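You operate a simulated robot arm through the tools that you are given. There is no shell and no other tool. Be economical: measure what you need, move in short steps, check, and stop when the job is done.

Carry out the task below with a simulated robot arm. There is one attempt and no reset: what you move stays moved.

TASK
Run water into the hanging cup and empty it into the ribbed orange cup.
Fine: ribbed cup on its SEAT; close the water before swinging; leave the purple dial and the other ribbed cups.
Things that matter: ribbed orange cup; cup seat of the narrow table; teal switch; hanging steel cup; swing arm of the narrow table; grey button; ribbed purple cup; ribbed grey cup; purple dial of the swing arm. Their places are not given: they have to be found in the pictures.

The check looks at the end state, three seconds after you hand in, the way a careful person would. Anything else that was tipped, shoved, dropped, spilled or broken makes it a failure.

THE ROBOT
A 7-joint arm with a two-finger parallel gripper, fixed in place. Base frame: the origin is at the foot of the arm, x ahead of it, y to its left, z up; the work surface is at about z = 800. Lengths are in mm, angles in degrees, forces in N, time in s.
With the tool pointing down near the work surface it reaches from about 300 to 700 mm from the base axis. Its first joint turns from -66.0 to 66.0 degrees. Payload 1.57 kg.
The tool frame sits at the grasp point between the pads (the TCP): z along the fingers, y along the line on which they close. The tips reach 30 mm beyond it. The gripper opens to 110 mm. The fingers are 24 mm wide and 12 mm thick; the gripper's body (48 by 112 mm) begins 78 mm behind the TCP.
Orientation is that of the tool frame in the base frame, as [roll, pitch, yaw] about the fixed x, y, z axes, in that order (R = Rz(yaw) Ry(pitch) Rx(roll)). With the fingers straight down and closing along the base's y, the tool's x points along the base's -x, its y along +y and its z along -z.

THE INTERFACE
- The arm moves only by the tool move_arm. Its arguments are lists of equal length, an entry for each row: "translation": the shift along the base's x, y, z in units of 250 mm (1.0 is 250 mm), a list of three; "rot": the turn, a rotation vector about the base's x, y, z in units of 120 degrees (1.0 is 120 degrees), a list of three; "grip": the finger opening in mm, from 0 to 110. In form: {"translation": [[dx, dy, dz], ...], "rot": [[ax, ay, az], ...], "grip": [grip, ...]}. A call has 1 to 10 rows; each row is the pose to reach, as a shift and turn from the pose commanded when the call began. A call with a number of a shift or a turn outside -1 to 1 is refused whole. Each row takes 0.2 s and may step no farther than 50 mm and 8.6 degrees from the row before; otherwise, or with a gripper value out of range, the whole call is refused. A pose out of reach is approached as far as the arm can. The call stops where the force on the tool passes 40 N (or 10 N more than at its start, if that is more) or the arm is blocked; 0.2 s more then pass. Each finger travels about 108 mm/s and halts on what it meets, pressing with about 36 N; the grip force reading is that of the motor and also rises with nothing between the fingers. The clock runs only during rows and for 0.2 s after the last one: add rows that repeat a pose to give the fingers time. The reply holds the time, the measured pose of the TCP, the force on the tool along the base axes, the opening and the grip force, in the units named above and with some noise, and new pictures: "pictures" is both (left out), scene, wrist or none.
- Cameras (640 x 400 px; columns grow to the right, rows downward): "scene" is fixed at [169.3, -400.2, 1420.9]; the picture's right is [0.79, -0.62, 0.00], its down [-0.32, -0.41, -0.85] and it looks along [0.53, 0.67, -0.52] (base axes); focal length 239 px, centre (320, 200). "wrist" rides on the gripper at [70, 16, -141] in the tool frame; the picture's right is [-0.23, 0.97, 0.00], its down [-0.86, -0.20, -0.48] and it looks along [-0.47, -0.11, 0.88] (tool axes); focal length 222 px, centre (320, 200).
- point_at(camera, pixels): there is no depth. For up to 12 entries [column, row, z] of the newest picture of that camera ("zoom" is the newest enlarged one), the place [x, y] in the base frame at which the ray of that pixel passes the height z, good to about 2 mm, but the place of the scene camera against the robot may be out by one fixed shift of up to 25 mm in any direction. The clock stands still meanwhile.
- inspect(camera, box): a new picture of the part [left, top, right, bottom] of that camera's present view, enlarged. The clock stands still meanwhile.
- job_done(): hands the job in; it is judged then, once.

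Keep the steps short. Do not move on a guess: measure, check each grasp and each placing, and mend mistakes. In all there are 80 turns and 200 pictures (those below and enlarged ones count). Leave the gripper open and the arm clear of the work at the hand-in unless told otherwise, and finish with a single line.

The tools are called after ">>>" as a command line: name --argument value ..., lists and objects as JSON in quotes. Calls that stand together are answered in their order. move_arm: Moves the arm, as the interface text tells. Its arguments: {"type":"object","properties":{"translation":{"type":"array"},"rot":{"type":"array"},"grip":{"type":"array"},"pictures":{"type":"string","enum":["both","scene","wrist","none"]}},"required":["translation","rot","grip"]} The other tools are called the same way: point_at (camera, pixels) gives the place at which the rays of pixels pass given heights; inspect (camera, box) takes an enlarged picture of a part of a camera's view; job_done () hands the job in.

At the start:

```text
t: 0.0
eef_pos: [361.0, 11.2, 1304.5]
tcp_rot: [-180.0, 0.0, 179.9]
contact_force: [0.0, 0.0, 0.5]
gripper_width: 110.0
grip_force: 0.1
```

scene: 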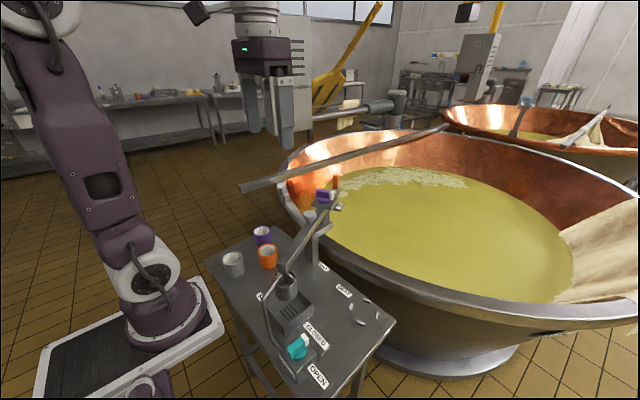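
wrist: 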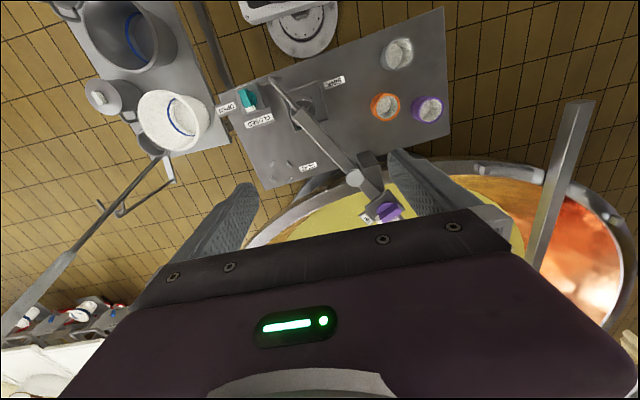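

I start by enlarging the narrow table in both views to see its parts.

>>> inspect --camera "scene" --box '[200, 160, 400, 400]'

>>> inspect --camera "wrist" --box '[200, 0, 460, 240]'

```text
1.67 times, centred on (300, 280) of scene
```

zoom: 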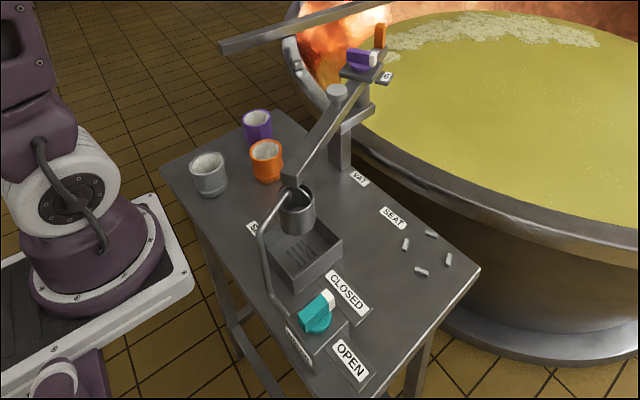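

```text
1.67 times, centred on (330, 120) of wrist
```

zoom: 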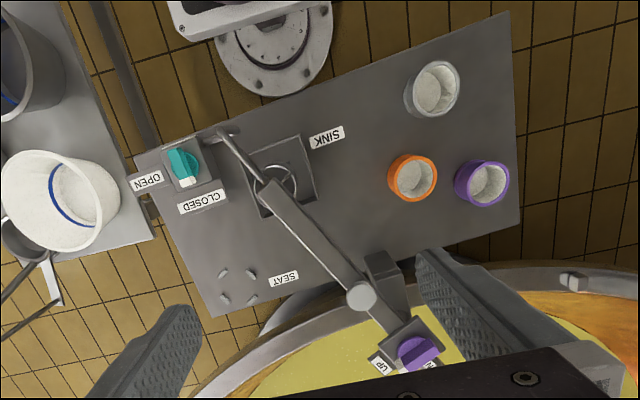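

The swing arm has the cup at one end and the dial at the other. I look closer at the arm's far end, the tap and the labels.

>>> inspect --camera "scene" --box '[290, 165, 370, 215]'

>>> inspect --camera "scene" --box '[250, 260, 346, 320]'

>>> inspect --camera "wrist" --box '[320, 140, 448, 220]'

>>> inspect --camera "scene" --box '[260, 310, 356, 370]'

```text
8.00 times, centred on (330, 190) of scene
```

zoom: 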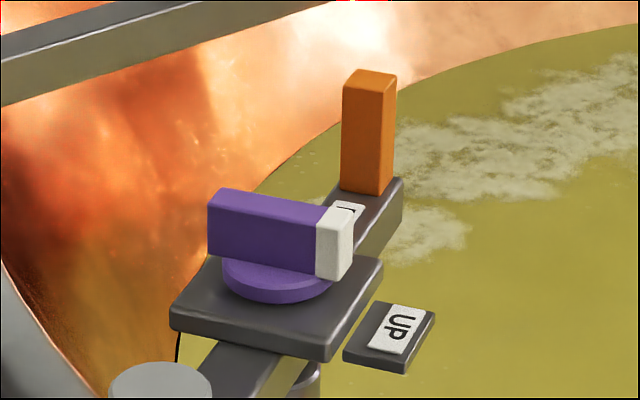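

```text
6.67 times, centred on (298, 290) of scene
```

zoom: 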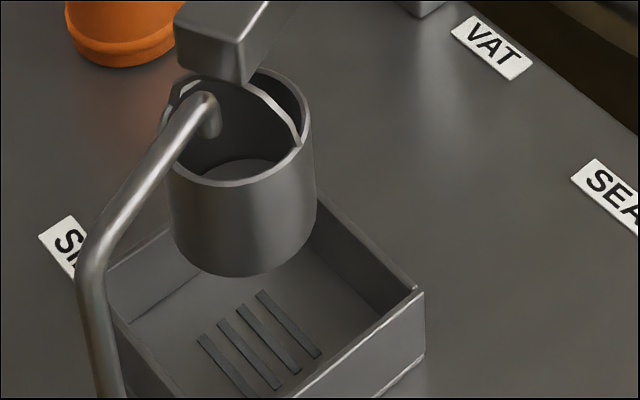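

```text
5.00 times, centred on (384, 180) of wrist
```

zoom: 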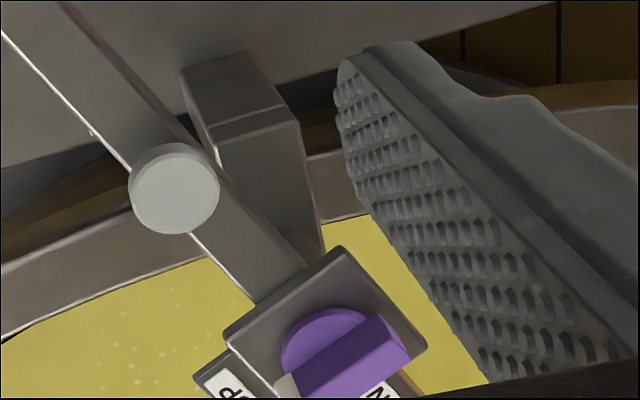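

```text
6.67 times, centred on (308, 340) of scene
```

zoom: 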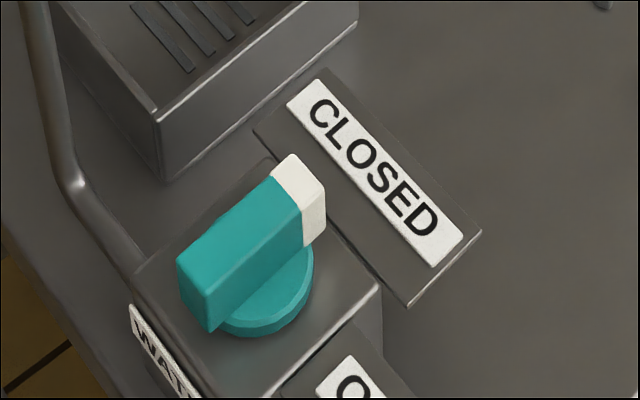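

I measure key points from both cameras at candidate heights.

>>> point_at --camera "wrist" --pixels '[[307, 167, 800], [332, 80, 800], [247, 98, 850], [262, 121, 810], [353, 178, 1000], [353, 178, 1100], [388, 211, 1000], [388, 211, 1100], [385, 107, 800], [385, 107, 880], [310, 111, 900], [310, 111, 800]]'

>>> point_at --camera "scene" --pixels '[[344, 291, 800], [323, 268, 800], [298, 345, 850], [316, 335, 810], [311, 190, 1000], [311, 190, 1100], [324, 195, 1000], [324, 195, 1100], [267, 264, 800], [267, 250, 880], [285, 275, 900], [290, 305, 800]]'

```text
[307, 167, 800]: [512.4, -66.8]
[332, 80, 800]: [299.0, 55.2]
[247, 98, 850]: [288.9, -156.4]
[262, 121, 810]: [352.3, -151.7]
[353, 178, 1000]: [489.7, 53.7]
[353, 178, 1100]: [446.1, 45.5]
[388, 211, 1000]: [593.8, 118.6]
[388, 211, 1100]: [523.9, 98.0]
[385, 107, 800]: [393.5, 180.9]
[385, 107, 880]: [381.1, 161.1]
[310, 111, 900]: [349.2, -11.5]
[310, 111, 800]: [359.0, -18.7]
```

```text
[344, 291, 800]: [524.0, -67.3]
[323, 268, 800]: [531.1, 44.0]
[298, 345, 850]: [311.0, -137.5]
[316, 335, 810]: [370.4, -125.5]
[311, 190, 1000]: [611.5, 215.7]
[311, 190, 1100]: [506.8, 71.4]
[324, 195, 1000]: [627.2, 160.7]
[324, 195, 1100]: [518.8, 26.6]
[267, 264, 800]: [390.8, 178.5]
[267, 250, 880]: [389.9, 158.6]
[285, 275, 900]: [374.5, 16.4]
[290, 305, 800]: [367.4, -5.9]
```

The tabletop is near z = 800 and the dial near (568, 111, 1037). I move 150 mm forward at height to see the dial end of the swing arm from above.

>>> move_arm --translation '[[0.15, 0, 0], [0.3, 0.1, 0], [0.45, 0.2, 0], [0.6, 0.25, 0], [0.6, 0.25, 0]]' --rot '[[0, 0, 0], [0, 0, 0], [0, 0, 0], [0, 0, 0], [0, 0, 0]]' --grip '[110, 110, 110, 110, 110]'

```text
t: 1.2
eef_pos: [499.4, 68.7, 1296.4]
tcp_rot: [179.9, 0.1, -179.9]
contact_force: [0.2, -0.4, -0.5]
gripper_width: 109.9
grip_force: 0.0
out of reach, approached as far as the arm can: row 4, 5
```

scene: 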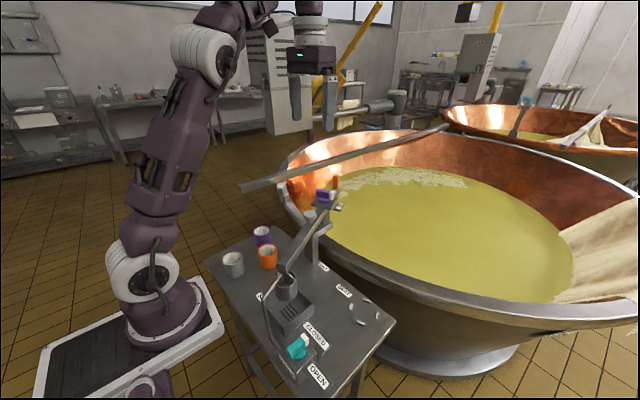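
wrist: 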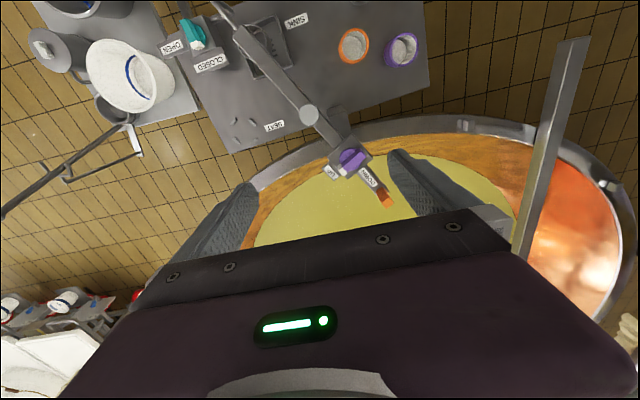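

>>> inspect --camera "wrist" --box '[280, 95, 408, 215]'

>>> inspect --camera "scene" --box '[290, 200, 360, 260]'

```text
3.33 times, centred on (344, 155) of wrist
```

zoom: 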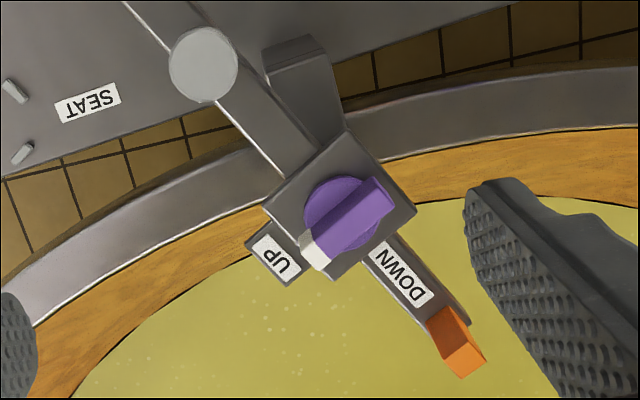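

```text
6.67 times, centred on (325, 230) of scene
```

zoom: 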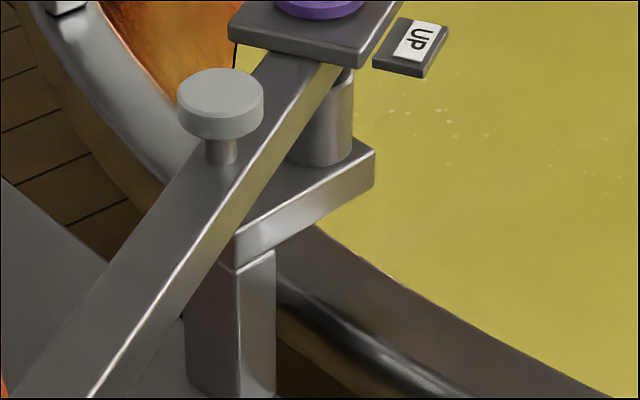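

The grey button stands on the arm, the pivot is under the dial plate, and the dial points to UP. Now I enlarge the seat, switch and cup area.

>>> inspect --camera "wrist" --box '[150, 0, 310, 160]'

>>> inspect --camera "wrist" --box '[320, 0, 440, 80]'

>>> inspect --camera "scene" --box '[210, 215, 290, 285]'

>>> inspect --camera "scene" --box '[325, 270, 405, 340]'

```text
2.50 times, centred on (230, 80) of wrist
```

zoom: 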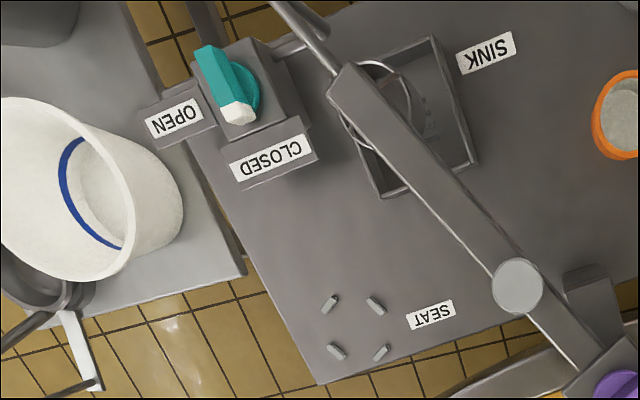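

```text
5.00 times, centred on (380, 40) of wrist
```

zoom: 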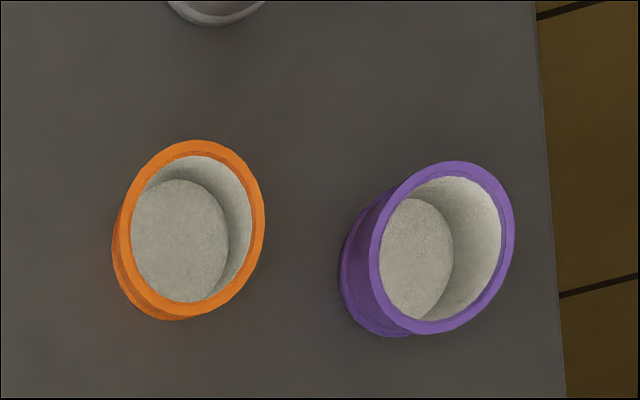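

```text
5.71 times, centred on (250, 250) of scene
```

zoom: 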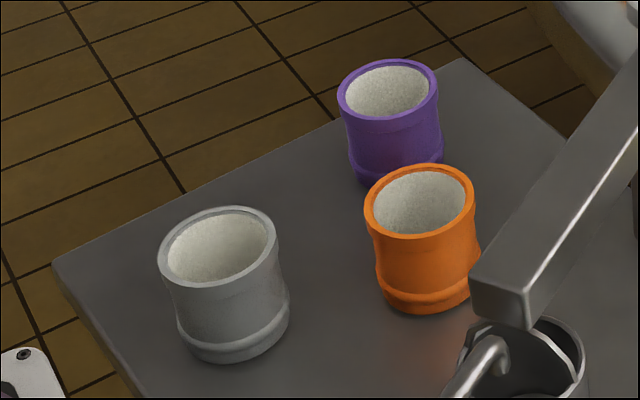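

```text
5.71 times, centred on (365, 305) of scene
```

zoom: 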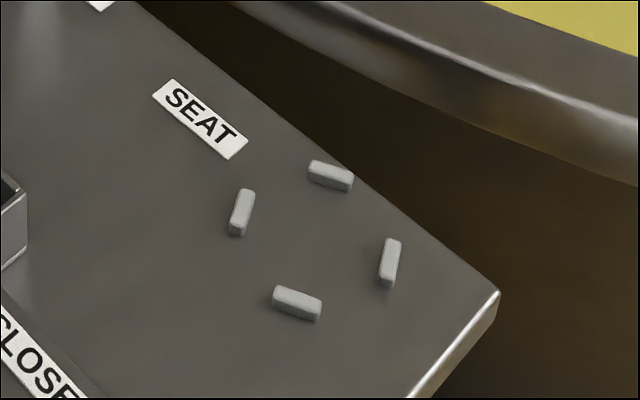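

I measure seat pegs, cup rims, dial, button, and orange handle at candidate heights.

>>> point_at --camera "wrist" --pixels '[[233.6, 122, 808], [252.4, 122.4, 808], [236.8, 140.8, 808], [254, 141.6, 808], [355, 45.6, 880], [352, 48, 805], [309, 114.5, 1000], [309, 114.5, 1040], [351.5, 158, 1020], [351.5, 158, 1060], [387, 205, 1040], [387, 205, 1080]]'

>>> point_at --camera "scene" --pixels '[[351.5, 307, 808], [367, 300.8, 808], [360.7, 323, 808], [377.5, 316, 808], [267.3, 250.2, 880], [267.3, 250.2, 870], [314, 214.5, 1000], [314, 214.5, 1040], [325, 196, 1020], [325, 196, 1060], [335, 179, 1040], [335, 179, 1080]]'

```text
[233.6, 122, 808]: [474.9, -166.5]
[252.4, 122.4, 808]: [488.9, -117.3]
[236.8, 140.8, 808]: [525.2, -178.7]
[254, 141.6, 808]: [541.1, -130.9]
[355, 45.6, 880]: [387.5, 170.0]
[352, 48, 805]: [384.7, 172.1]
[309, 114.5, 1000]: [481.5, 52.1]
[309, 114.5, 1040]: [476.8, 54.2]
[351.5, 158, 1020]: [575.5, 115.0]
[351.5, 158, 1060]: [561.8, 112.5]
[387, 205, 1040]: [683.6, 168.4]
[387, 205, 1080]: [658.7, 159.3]
```

```text
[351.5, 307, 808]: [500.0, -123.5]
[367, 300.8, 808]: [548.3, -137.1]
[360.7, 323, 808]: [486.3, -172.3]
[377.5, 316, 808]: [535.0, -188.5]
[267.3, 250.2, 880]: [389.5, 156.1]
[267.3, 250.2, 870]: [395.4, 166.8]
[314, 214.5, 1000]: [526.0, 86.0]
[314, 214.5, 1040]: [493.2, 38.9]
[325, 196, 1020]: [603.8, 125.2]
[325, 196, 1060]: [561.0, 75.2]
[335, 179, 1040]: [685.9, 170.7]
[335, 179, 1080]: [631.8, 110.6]
```

I get the neighbours' spacing and the orange rim's width.

>>> point_at --camera "wrist" --pixels '[[404.4, 49, 870], [355, 45.6, 870], [340.5, 48, 870], [369, 46, 870], [354, 28, 870], [355, 63.5, 870], [250, 30, 900], [250, 40, 900], [189, 22, 860], [197, 46, 860]]'

>>> inspect --camera "wrist" --box '[220, 0, 300, 60]'

```text
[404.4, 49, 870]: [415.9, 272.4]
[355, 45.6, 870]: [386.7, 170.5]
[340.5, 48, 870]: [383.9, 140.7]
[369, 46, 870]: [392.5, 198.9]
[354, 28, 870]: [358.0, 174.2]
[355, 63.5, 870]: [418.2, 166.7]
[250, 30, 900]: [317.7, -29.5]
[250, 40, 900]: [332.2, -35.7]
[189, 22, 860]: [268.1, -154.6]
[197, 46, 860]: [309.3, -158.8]
```

```text
6.67 times, centred on (260, 30) of wrist
```

zoom: 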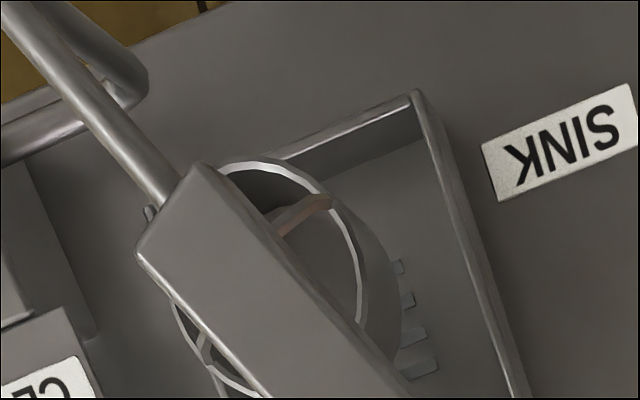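

Orange cup: rim centre (387, 170), about 60 mm wide, 70 mm tall; purple is 106 mm off. I'll grasp it along y with an 84 mm opening. First go above it at height.

>>> move_arm --translation '[[-0.15, 0.1, -0.05], [-0.3, 0.2, -0.15], [-0.45, 0.35, -0.3], [-0.45, 0.4, -0.48], [-0.45, 0.4, -0.66], [-0.45, 0.4, -0.84], [-0.45, 0.4, -1.0], [-0.45, 0.4, -1.0]]' --rot '[[0, 0, 0], [0, 0, 0], [0, 0, 0], [0, 0, 0], [0, 0, 0], [0, 0, 0], [0, 0, 0], [0, 0, 0]]' --grip '[84, 84, 84, 84, 84, 84, 84, 84]'

```text
refused: row 2 steps farther than a row can; nothing moved
```

One step was slightly over 50 mm; I shorten it and repeat.

>>> move_arm --translation '[[-0.15, 0.1, -0.05], [-0.28, 0.2, -0.12], [-0.4, 0.3, -0.22], [-0.45, 0.4, -0.35], [-0.45, 0.4, -0.53], [-0.45, 0.4, -0.7], [-0.45, 0.4, -0.86], [-0.45, 0.4, -1.0], [-0.45, 0.4, -1.0]]' --rot '[[0, 0, 0], [0, 0, 0], [0, 0, 0], [0, 0, 0], [0, 0, 0], [0, 0, 0], [0, 0, 0], [0, 0, 0], [0, 0, 0]]' --grip '[84, 84, 84, 84, 84, 84, 84, 84, 84]'

```text
t: 3.2
eef_pos: [386.3, 168.1, 1046.6]
tcp_rot: [-179.9, 0.0, 180.0]
contact_force: [0.4, 0.3, -0.3]
gripper_width: 84.0
grip_force: 0.1
```

scene: 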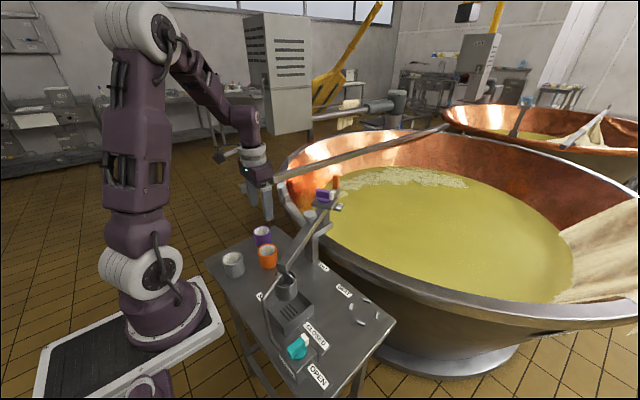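
wrist: 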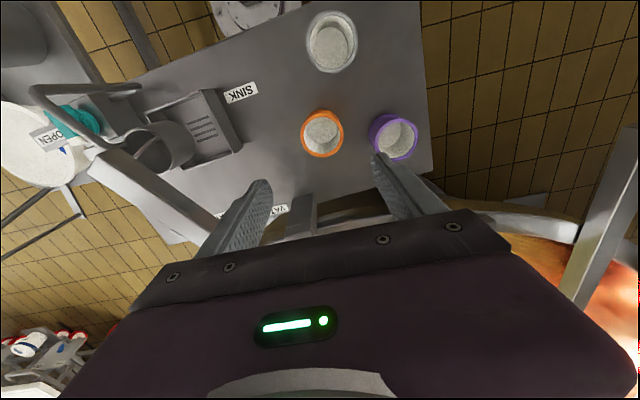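

The cup is at (322, 134) in the wrist picture; I re-measure from here.

>>> point_at --camera "wrist" --pixels '[[322.5, 133.5, 870], [301, 135, 870], [344, 133, 870], [322, 110, 870], [323, 158, 870], [395, 136, 870], [332, 42, 870], [319, 130, 803]]'

>>> inspect --camera "wrist" --box '[280, 0, 430, 180]'

```text
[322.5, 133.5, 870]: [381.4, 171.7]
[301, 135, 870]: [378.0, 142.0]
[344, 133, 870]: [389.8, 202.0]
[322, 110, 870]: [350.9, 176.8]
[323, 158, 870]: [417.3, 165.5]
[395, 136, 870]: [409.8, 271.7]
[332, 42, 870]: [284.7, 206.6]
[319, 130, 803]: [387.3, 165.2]
```

```text
2.22 times, centred on (355, 90) of wrist
```

zoom: 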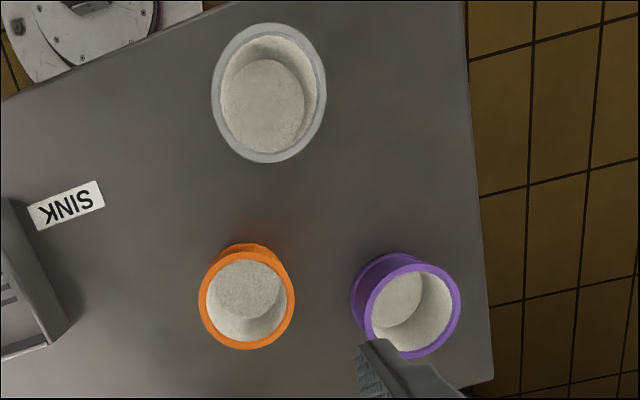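

Cup centre ≈ (386, 171). I shift 3 mm in y and descend straight down around it to TCP z ≈ 840.

>>> move_arm --translation '[[0, 0.012, -0.16], [0, 0.012, -0.32], [0, 0.012, -0.48], [0, 0.012, -0.6], [0, 0.012, -0.7], [0, 0.012, -0.78], [0, 0.012, -0.826], [0, 0.012, -0.826]]' --rot '[[0, 0, 0], [0, 0, 0], [0, 0, 0], [0, 0, 0], [0, 0, 0], [0, 0, 0], [0, 0, 0], [0, 0, 0]]' --grip '[84, 84, 84, 84, 84, 84, 84, 84]'

```text
t: 5.0
eef_pos: [385.5, 174.4, 837.7]
tcp_rot: [180.0, 0.0, 179.9]
contact_force: [0.0, 0.9, -0.4]
gripper_width: 83.8
grip_force: 0.1
```

scene: 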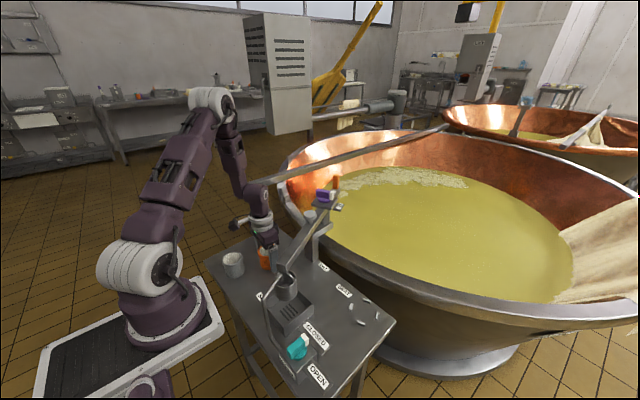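
wrist: 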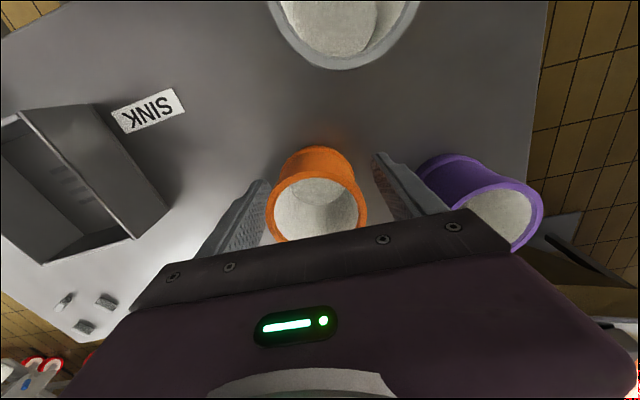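

The cup sits centred between the fingers, clear of the purple cup. I close.

>>> move_arm --translation '[[0, 0, 0], [0, 0, 0], [0, 0, 0], [0, 0, 0]]' --rot '[[0, 0, 0], [0, 0, 0], [0, 0, 0], [0, 0, 0]]' --grip '[70, 55, 45, 40]' --pictures "wrist"

```text
t: 6.0
eef_pos: [386.2, 173.5, 837.6]
tcp_rot: [-180.0, 0.1, 179.9]
contact_force: [0.8, -0.5, 0.4]
gripper_width: 57.0
grip_force: 36.0
```

wrist: 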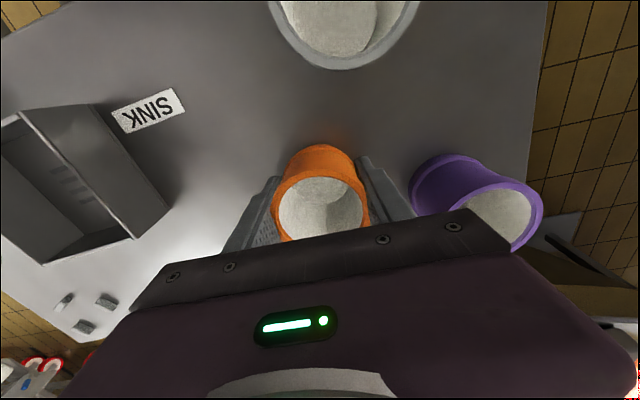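

Gripped at 57 mm with 36 N. I lift straight up 50 mm first and check.

>>> move_arm --translation '[[0, 0, 0.05], [0, 0, 0.15], [0, 0, 0.25], [0, 0, 0.25]]' --rot '[[0, 0, 0], [0, 0, 0], [0, 0, 0], [0, 0, 0]]' --grip '[40, 40, 40, 40]'

```text
t: 7.0
eef_pos: [387.4, 174.5, 904.3]
tcp_rot: [180.0, 0.0, 180.0]
contact_force: [-0.2, 1.1, -0.1]
gripper_width: 56.7
grip_force: 35.9
```

scene: 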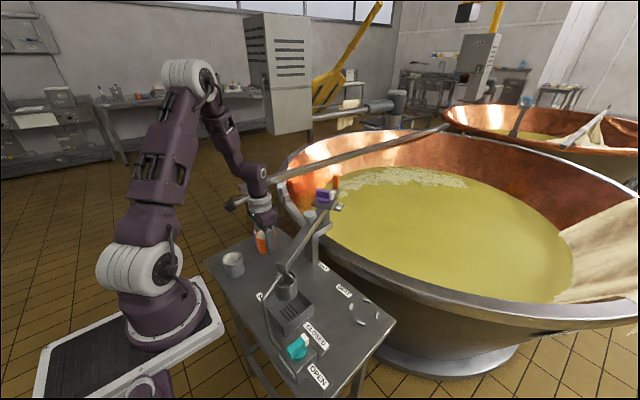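
wrist: 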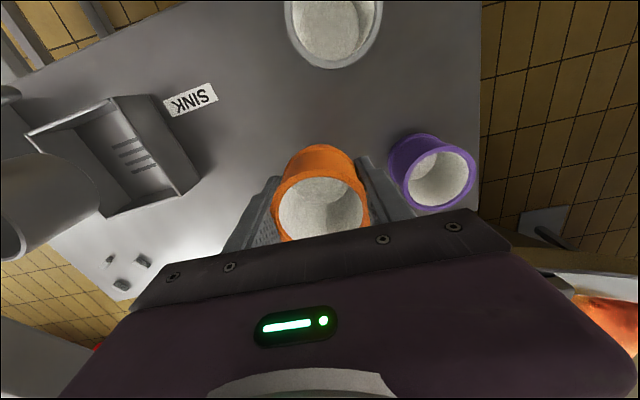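

The cup is held. I lift on to about z = 1184, above the swing arm.

>>> move_arm --translation '[[0, 0, 0.18], [0, 0, 0.36], [0, 0, 0.54], [0, 0, 0.72], [0, 0, 0.9], [0, 0, 1.0], [0, 0, 1.0]]' --rot '[[0, 0, 0], [0, 0, 0], [0, 0, 0], [0, 0, 0], [0, 0, 0], [0, 0, 0], [0, 0, 0]]' --grip '[40, 40, 40, 40, 40, 40, 40]' --pictures "wrist"

```text
t: 8.6
eef_pos: [387.5, 170.1, 1151.5]
tcp_rot: [-179.9, -0.1, -179.9]
contact_force: [-0.3, -0.1, -0.8]
gripper_width: 56.7
grip_force: 35.9
```

wrist: 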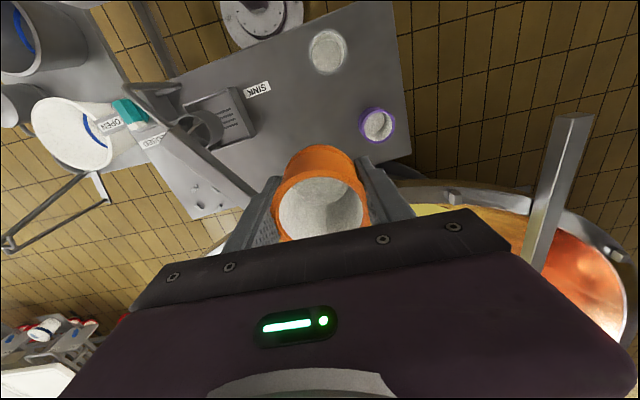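

Now I cross over the swing arm at this height toward the seat (507, -148).

>>> move_arm --translation '[[0, 0, 0.1], [0.06, -0.16, 0.12], [0.12, -0.33, 0.12], [0.18, -0.5, 0.12], [0.25, -0.67, 0.12], [0.31, -0.84, 0.12], [0.37, -1.0, 0.12], [0.37, -1.0, 0.12]]' --rot '[[0, 0, 0], [0, 0, 0], [0, 0, 0], [0, 0, 0], [0, 0, 0], [0, 0, 0], [0, 0, 0], [0, 0, 0]]' --grip '[40, 40, 40, 40, 40, 40, 40, 40]'

```text
t: 10.4
eef_pos: [479.9, -81.4, 1179.7]
tcp_rot: [179.9, 0.0, -180.0]
contact_force: [-1.1, 0.1, -0.7]
gripper_width: 56.7
grip_force: 36.0
```

scene: 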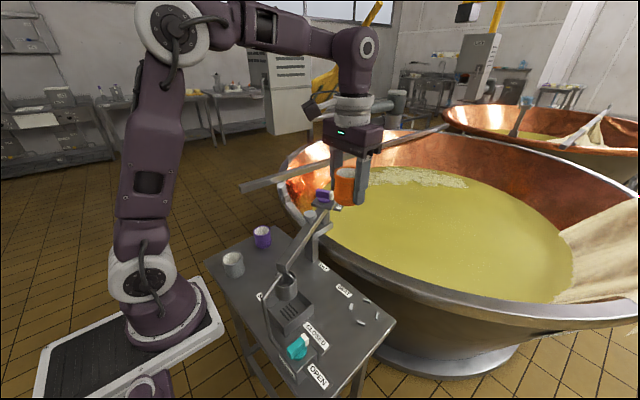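
wrist: 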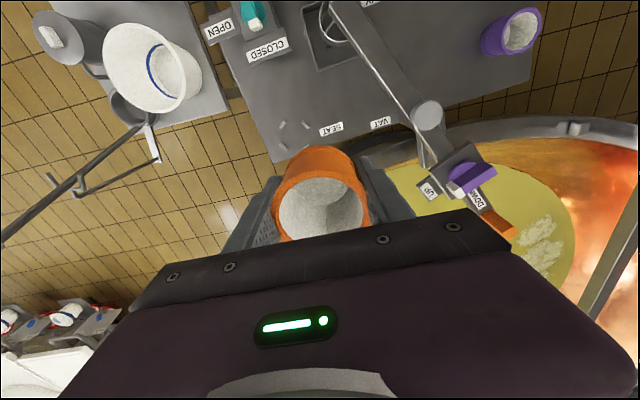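

I check which pegs are visible from here to refine the seat centre.

>>> inspect --camera "wrist" --box '[250, 100, 350, 170]'

```text
5.71 times, centred on (300, 135) of wrist
```

zoom: 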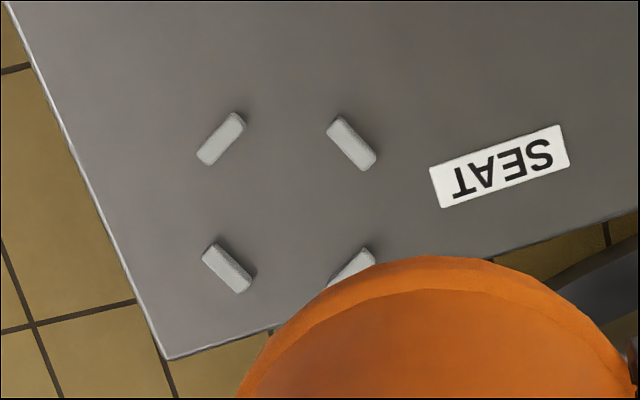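

>>> point_at --camera "zoom" --pixels '[[221, 138, 810], [351, 143, 810], [228, 266, 810], [353, 268, 810]]'

```text
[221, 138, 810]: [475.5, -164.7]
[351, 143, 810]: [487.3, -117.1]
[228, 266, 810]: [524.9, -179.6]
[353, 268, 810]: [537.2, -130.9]
```

Seat centre ≈ (506.5, -148). I go above it and part way down.

>>> move_arm --translation '[[0.05, -0.13, 0], [0.108, -0.268, 0], [0.108, -0.268, -0.18], [0.108, -0.268, -0.36], [0.108, -0.268, -0.54], [0.108, -0.268, -0.72], [0.108, -0.268, -0.9], [0.108, -0.268, -1.0], [0.108, -0.268, -1.0]]' --rot '[[0, 0, 0], [0, 0, 0], [0, 0, 0], [0, 0, 0], [0, 0, 0], [0, 0, 0], [0, 0, 0], [0, 0, 0], [0, 0, 0]]' --grip '[40, 40, 40, 40, 40, 40, 40, 40, 40]'

```text
t: 12.4
eef_pos: [507.8, -147.5, 930.7]
tcp_rot: [180.0, 0.1, 179.9]
contact_force: [0.0, -0.3, -0.9]
gripper_width: 56.7
grip_force: 36.7
```

scene: 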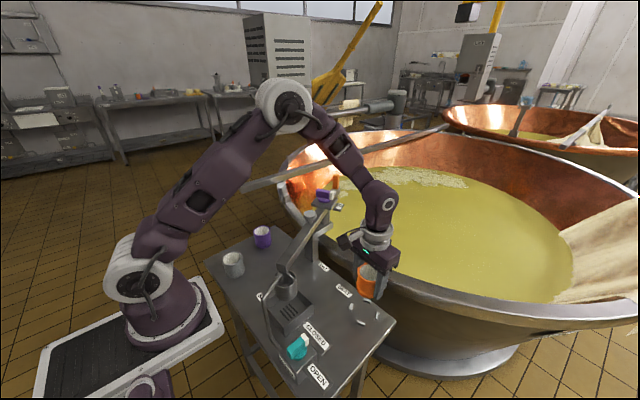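
wrist: 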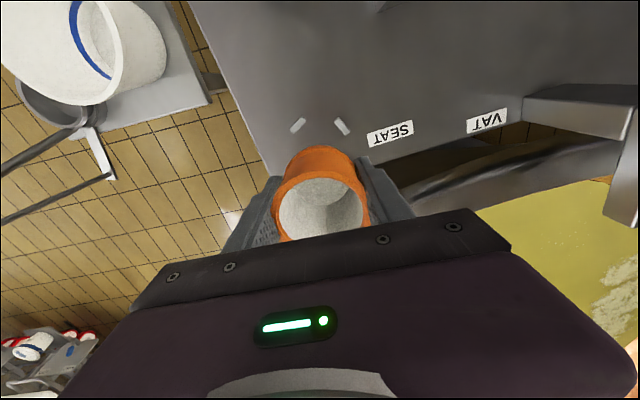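

Two pegs show at (298, 125), (342, 127). I descend to 12 mm above the table and check alignment with the pegs.

>>> move_arm --translation '[[0, 0, -0.1], [0, 0, -0.2], [0, 0, -0.27], [0, 0, -0.27]]' --rot '[[0, 0, 0], [0, 0, 0], [0, 0, 0], [0, 0, 0]]' --grip '[40, 40, 40, 40]'

>>> inspect --camera "wrist" --box '[240, 80, 400, 180]'

>>> inspect --camera "scene" --box '[325, 260, 405, 340]'

```text
t: 13.4
eef_pos: [508.1, -146.7, 863.5]
tcp_rot: [-179.9, 0.0, 180.0]
contact_force: [-0.2, 0.6, -0.3]
gripper_width: 56.8
grip_force: 35.9
```

scene: 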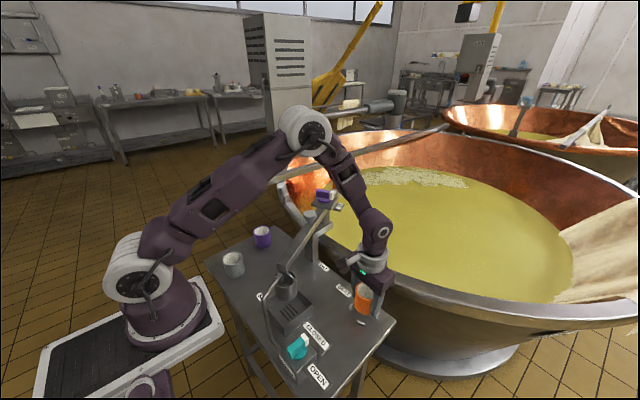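
wrist: 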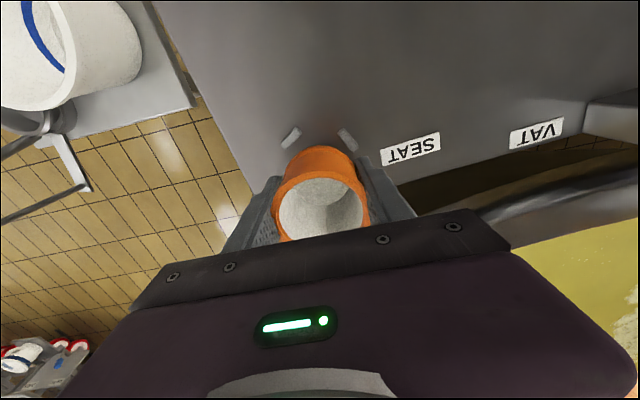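

```text
4.00 times, centred on (320, 130) of wrist
```

zoom: 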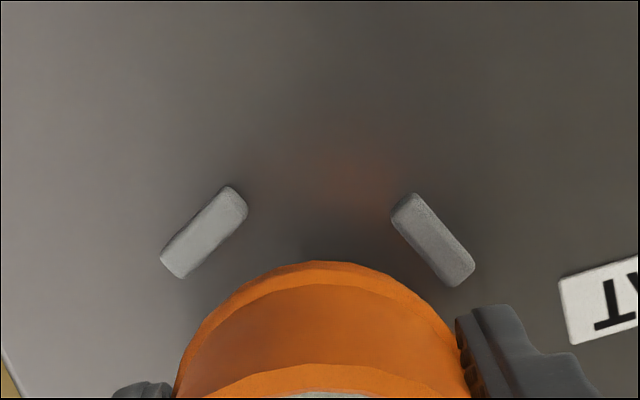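

```text
5.00 times, centred on (365, 300) of scene
```

zoom: 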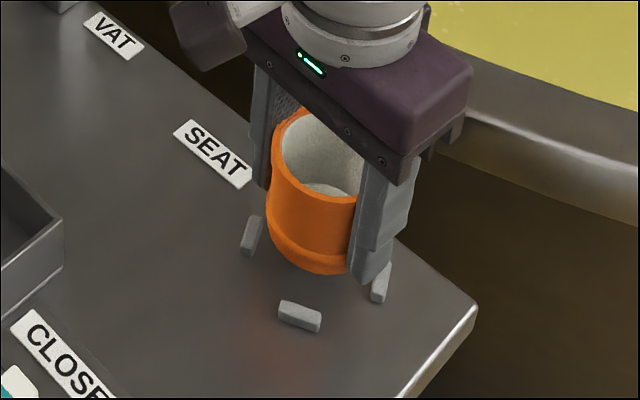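

I check the base edge and pegs numerically.

>>> point_at --camera "wrist" --pixels '[[290.75, 138, 810], [348.25, 140, 810], [321.5, 145.5, 835], [295, 163, 835], [347, 163, 835]]'

```text
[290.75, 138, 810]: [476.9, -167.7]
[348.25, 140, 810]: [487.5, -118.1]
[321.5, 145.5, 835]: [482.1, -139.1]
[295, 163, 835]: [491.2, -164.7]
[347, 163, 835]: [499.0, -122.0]
```

Roughly centred; I nudge (-1, -1.5) mm and lower to the table gently.

>>> move_arm --translation '[[-0.004, -0.006, 0], [-0.004, -0.006, -0.03], [-0.004, -0.006, -0.06], [-0.004, -0.006, -0.08], [-0.004, -0.006, -0.09], [-0.004, -0.006, -0.096], [-0.004, -0.006, -0.096]]' --rot '[[0, 0, 0], [0, 0, 0], [0, 0, 0], [0, 0, 0], [0, 0, 0], [0, 0, 0], [0, 0, 0]]' --grip '[40, 40, 40, 40, 40, 40, 40]'

>>> inspect --camera "wrist" --box '[240, 80, 400, 180]'

>>> inspect --camera "scene" --box '[325, 260, 405, 340]'

```text
t: 15.0
eef_pos: [505.5, -145.6, 841.1]
tcp_rot: [179.9, 0.0, -180.0]
contact_force: [0.3, -1.0, -0.7]
gripper_width: 56.9
grip_force: 36.0
```

scene: 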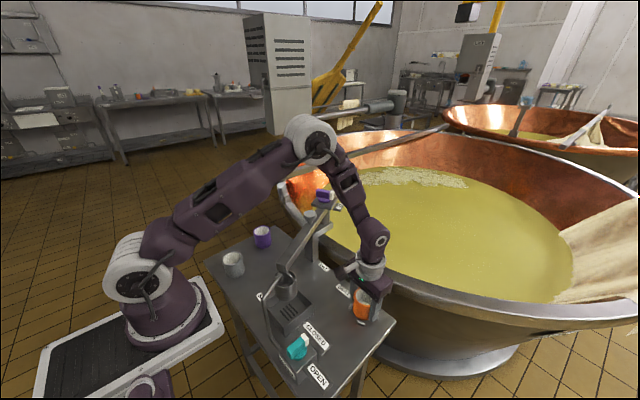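
wrist: 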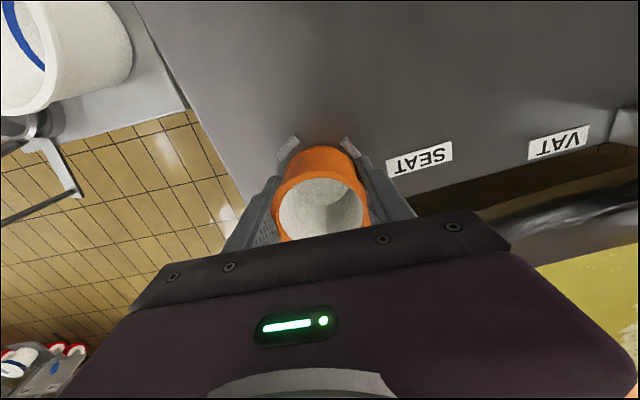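

```text
4.00 times, centred on (320, 130) of wrist
```

zoom: 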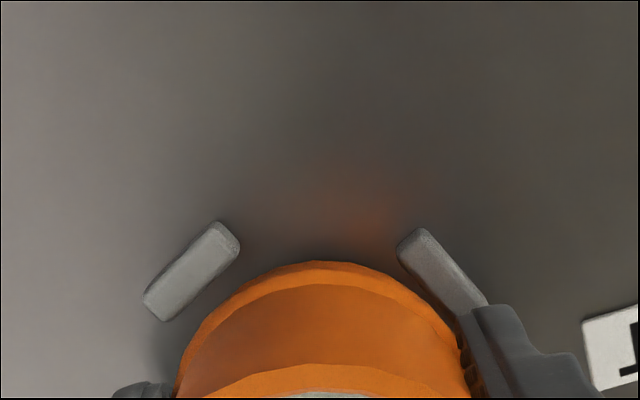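

```text
5.00 times, centred on (365, 300) of scene
```

zoom: 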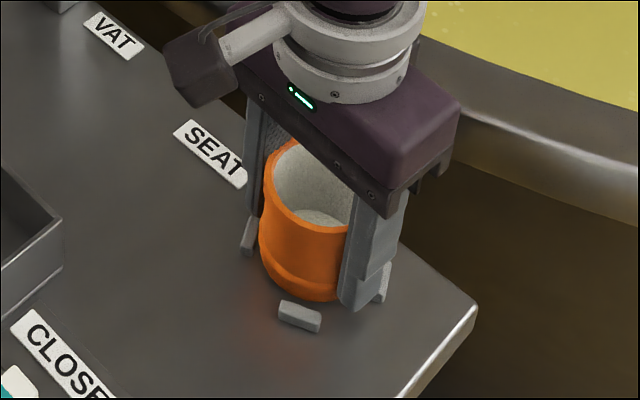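

The base is nearer the +y peg (right) than the left one; I shift 3 mm to -y, lower the last ~3 mm, and look.

>>> move_arm --translation '[[0, -0.006, 0], [0, -0.012, 0], [0, -0.012, -0.006], [0, -0.012, -0.012], [0, -0.012, -0.012]]' --rot '[[0, 0, 0], [0, 0, 0], [0, 0, 0], [0, 0, 0], [0, 0, 0]]' --grip '[40, 40, 40, 40, 40]' --pictures "none"

>>> inspect --camera "wrist" --box '[240, 80, 400, 180]'

>>> inspect --camera "scene" --box '[335, 280, 391, 330]'

```text
t: 16.2
eef_pos: [505.4, -148.4, 839.1]
tcp_rot: [-180.0, 0.0, -180.0]
contact_force: [-5.8, 9.6, 36.9]
gripper_width: 56.7
grip_force: 36.2
```

```text
4.00 times, centred on (320, 130) of wrist
```

zoom: 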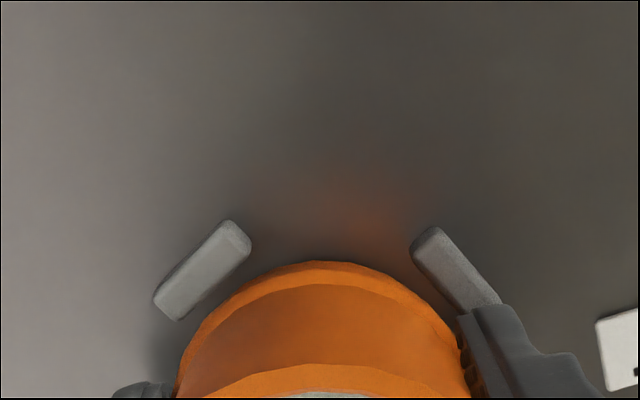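

```text
8.00 times, centred on (363, 305) of scene
```

zoom: 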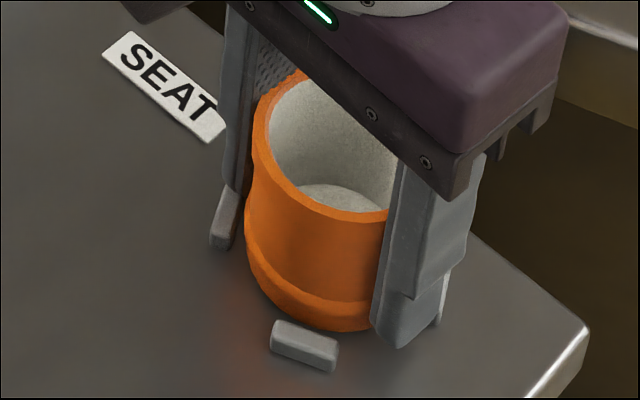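

Contact at z ≈ 839 with the pegs evenly around the cup. I relieve the push by 1.5 mm and open a little, slowly.

>>> move_arm --translation '[[0, 0, 0.006], [0, 0, 0.006], [0, 0, 0.006], [0, 0, 0.006]]' --rot '[[0, 0, 0], [0, 0, 0], [0, 0, 0], [0, 0, 0]]' --grip '[40, 57, 62, 66]' --pictures "none"

>>> inspect --camera "wrist" --box '[240, 80, 400, 180]'

>>> inspect --camera "scene" --box '[335, 280, 391, 330]'

```text
t: 17.2
eef_pos: [506.3, -149.7, 839.2]
tcp_rot: [180.0, -0.1, 179.9]
contact_force: [0.4, -0.3, -0.1]
gripper_width: 66.1
grip_force: 0.0
```

```text
4.00 times, centred on (320, 130) of wrist
```

zoom: 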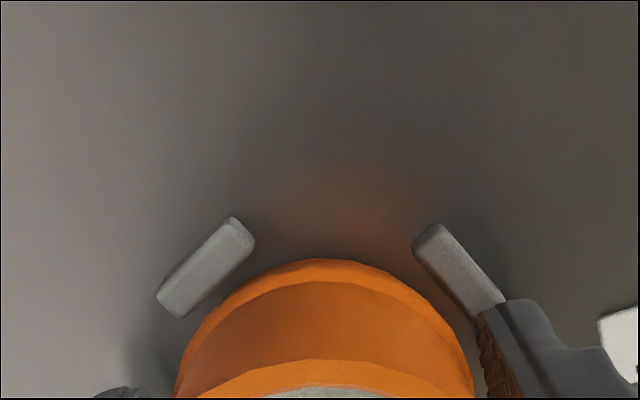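

```text
8.00 times, centred on (363, 305) of scene
```

zoom: 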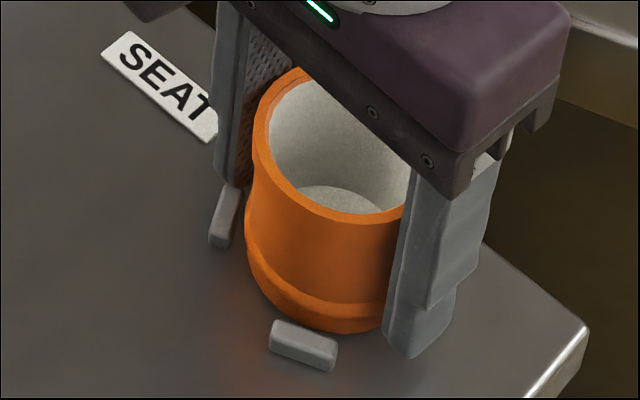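

Released, upright within the pegs. I rise straight up, slowly at first, with the opening at 76.

>>> move_arm --translation '[[0, 0, 0.02], [0, 0, 0.06], [0, 0, 0.14], [0, 0, 0.24], [0, 0, 0.4], [0, 0, 0.58], [0, 0, 0.76], [0, 0, 0.94], [0, 0, 0.94]]' --rot '[[0, 0, 0], [0, 0, 0], [0, 0, 0], [0, 0, 0], [0, 0, 0], [0, 0, 0], [0, 0, 0], [0, 0, 0], [0, 0, 0]]' --grip '[68, 72, 76, 76, 76, 76, 76, 76, 76]'

>>> inspect --camera "scene" --box '[325, 265, 405, 335]'

```text
t: 19.2
eef_pos: [501.2, -147.3, 1074.1]
tcp_rot: [-179.9, -0.1, -179.9]
contact_force: [-0.4, 0.3, 0.6]
gripper_width: 76.3
grip_force: 0.0
```

scene: 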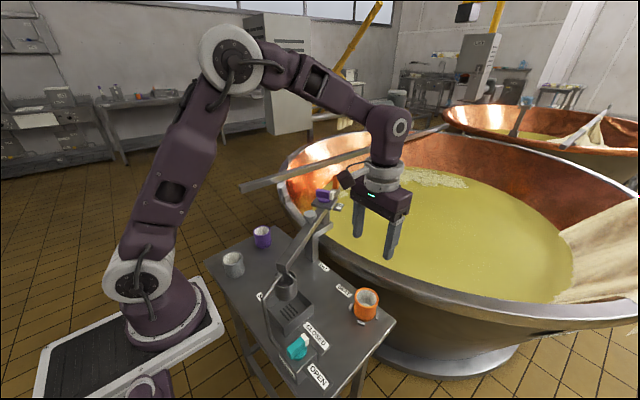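
wrist: 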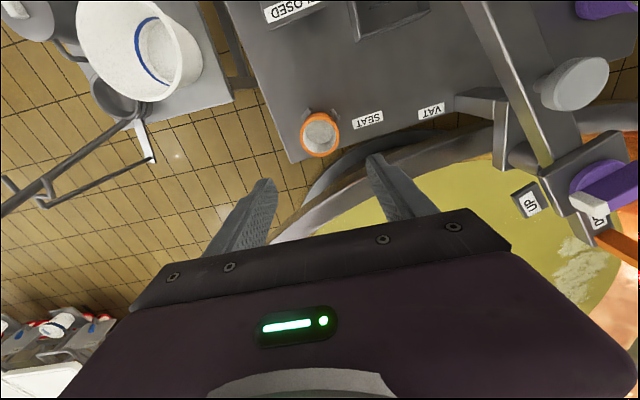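

```text
5.71 times, centred on (365, 300) of scene
```

zoom: 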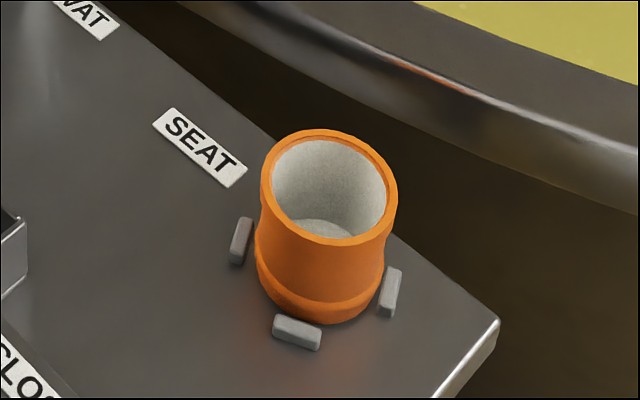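

The orange cup stands on its seat. Next, the teal switch: I move to about (350, -150, 1150) to look down on it and the pipe.

>>> move_arm --translation '[[0, 0, 0.18], [-0.16, 0, 0.3], [-0.34, 0, 0.3], [-0.52, 0, 0.3], [-0.6, 0, 0.3], [-0.6, 0, 0.3]]' --rot '[[0, 0, 0], [0, 0, 0], [0, 0, 0], [0, 0, 0], [0, 0, 0], [0, 0, 0]]' --grip '[76, 60, 50, 50, 50, 50]'

>>> inspect --camera "wrist" --box '[220, 0, 420, 170]'

```text
t: 20.6
eef_pos: [353.8, -147.2, 1149.1]
tcp_rot: [180.0, -0.1, -180.0]
contact_force: [-0.4, -0.1, 0.1]
gripper_width: 50.0
grip_force: 0.0
```

scene: 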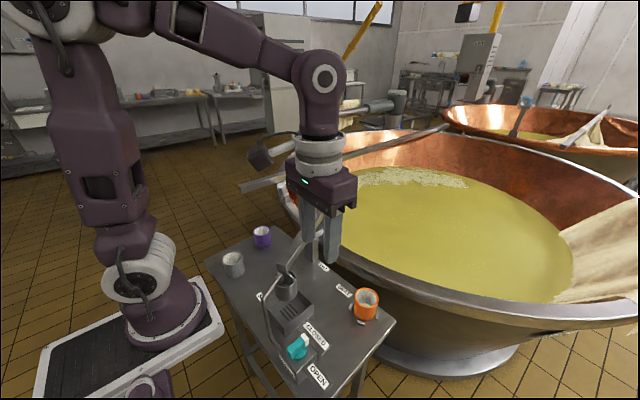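
wrist: 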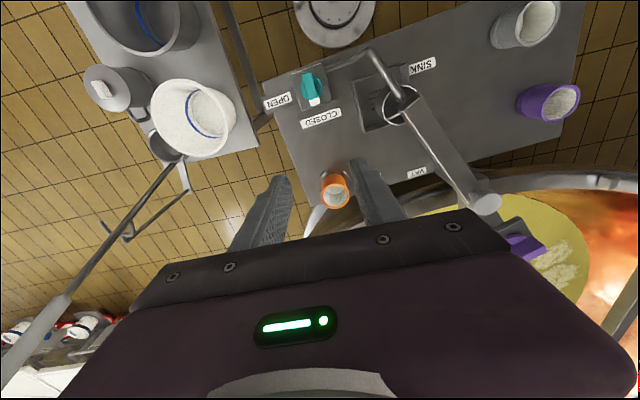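

```text
2.35 times, centred on (320, 85) of wrist
```

zoom: 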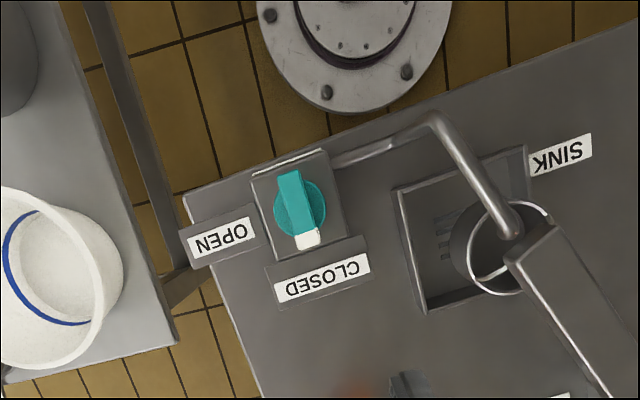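

Measure switch, pipe, hanging cup and spout from this view.

>>> point_at --camera "zoom" --pixels '[[300, 208, 840], [290, 178, 870], [310, 240, 870], [330, 160, 820], [435, 115, 1000], [435, 115, 900], [385, 145, 850], [510, 225, 980], [495, 262, 960], [495, 262, 930], [345, 262, 800], [252, 175, 830]]'

>>> point_at --camera "scene" --pixels '[[264, 300, 900], [264, 300, 1000], [297, 347, 870], [286, 272, 960], [286, 272, 980], [297, 330, 870]]'

>>> inspect --camera "scene" --box '[240, 250, 340, 390]'

```text
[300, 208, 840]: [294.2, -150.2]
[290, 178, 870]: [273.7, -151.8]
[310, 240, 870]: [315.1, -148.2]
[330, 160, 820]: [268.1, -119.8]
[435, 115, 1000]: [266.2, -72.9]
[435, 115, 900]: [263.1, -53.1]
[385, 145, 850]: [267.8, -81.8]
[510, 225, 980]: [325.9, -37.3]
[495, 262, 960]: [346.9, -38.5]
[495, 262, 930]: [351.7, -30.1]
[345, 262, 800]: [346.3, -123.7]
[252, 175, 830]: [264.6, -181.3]
```

```text
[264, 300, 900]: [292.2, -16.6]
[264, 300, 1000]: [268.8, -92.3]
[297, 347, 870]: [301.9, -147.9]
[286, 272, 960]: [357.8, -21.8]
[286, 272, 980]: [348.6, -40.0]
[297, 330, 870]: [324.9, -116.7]
```

```text
2.86 times, centred on (290, 320) of scene
```

zoom: 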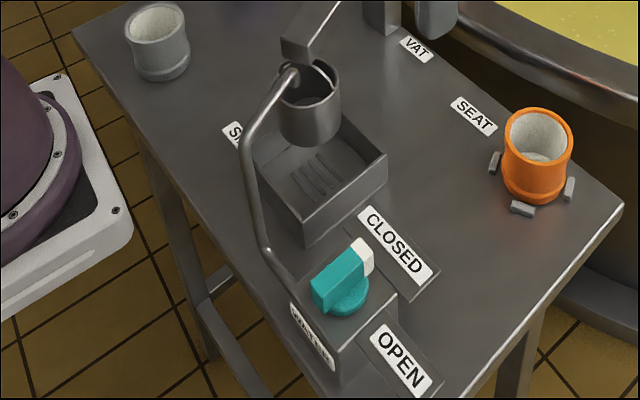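

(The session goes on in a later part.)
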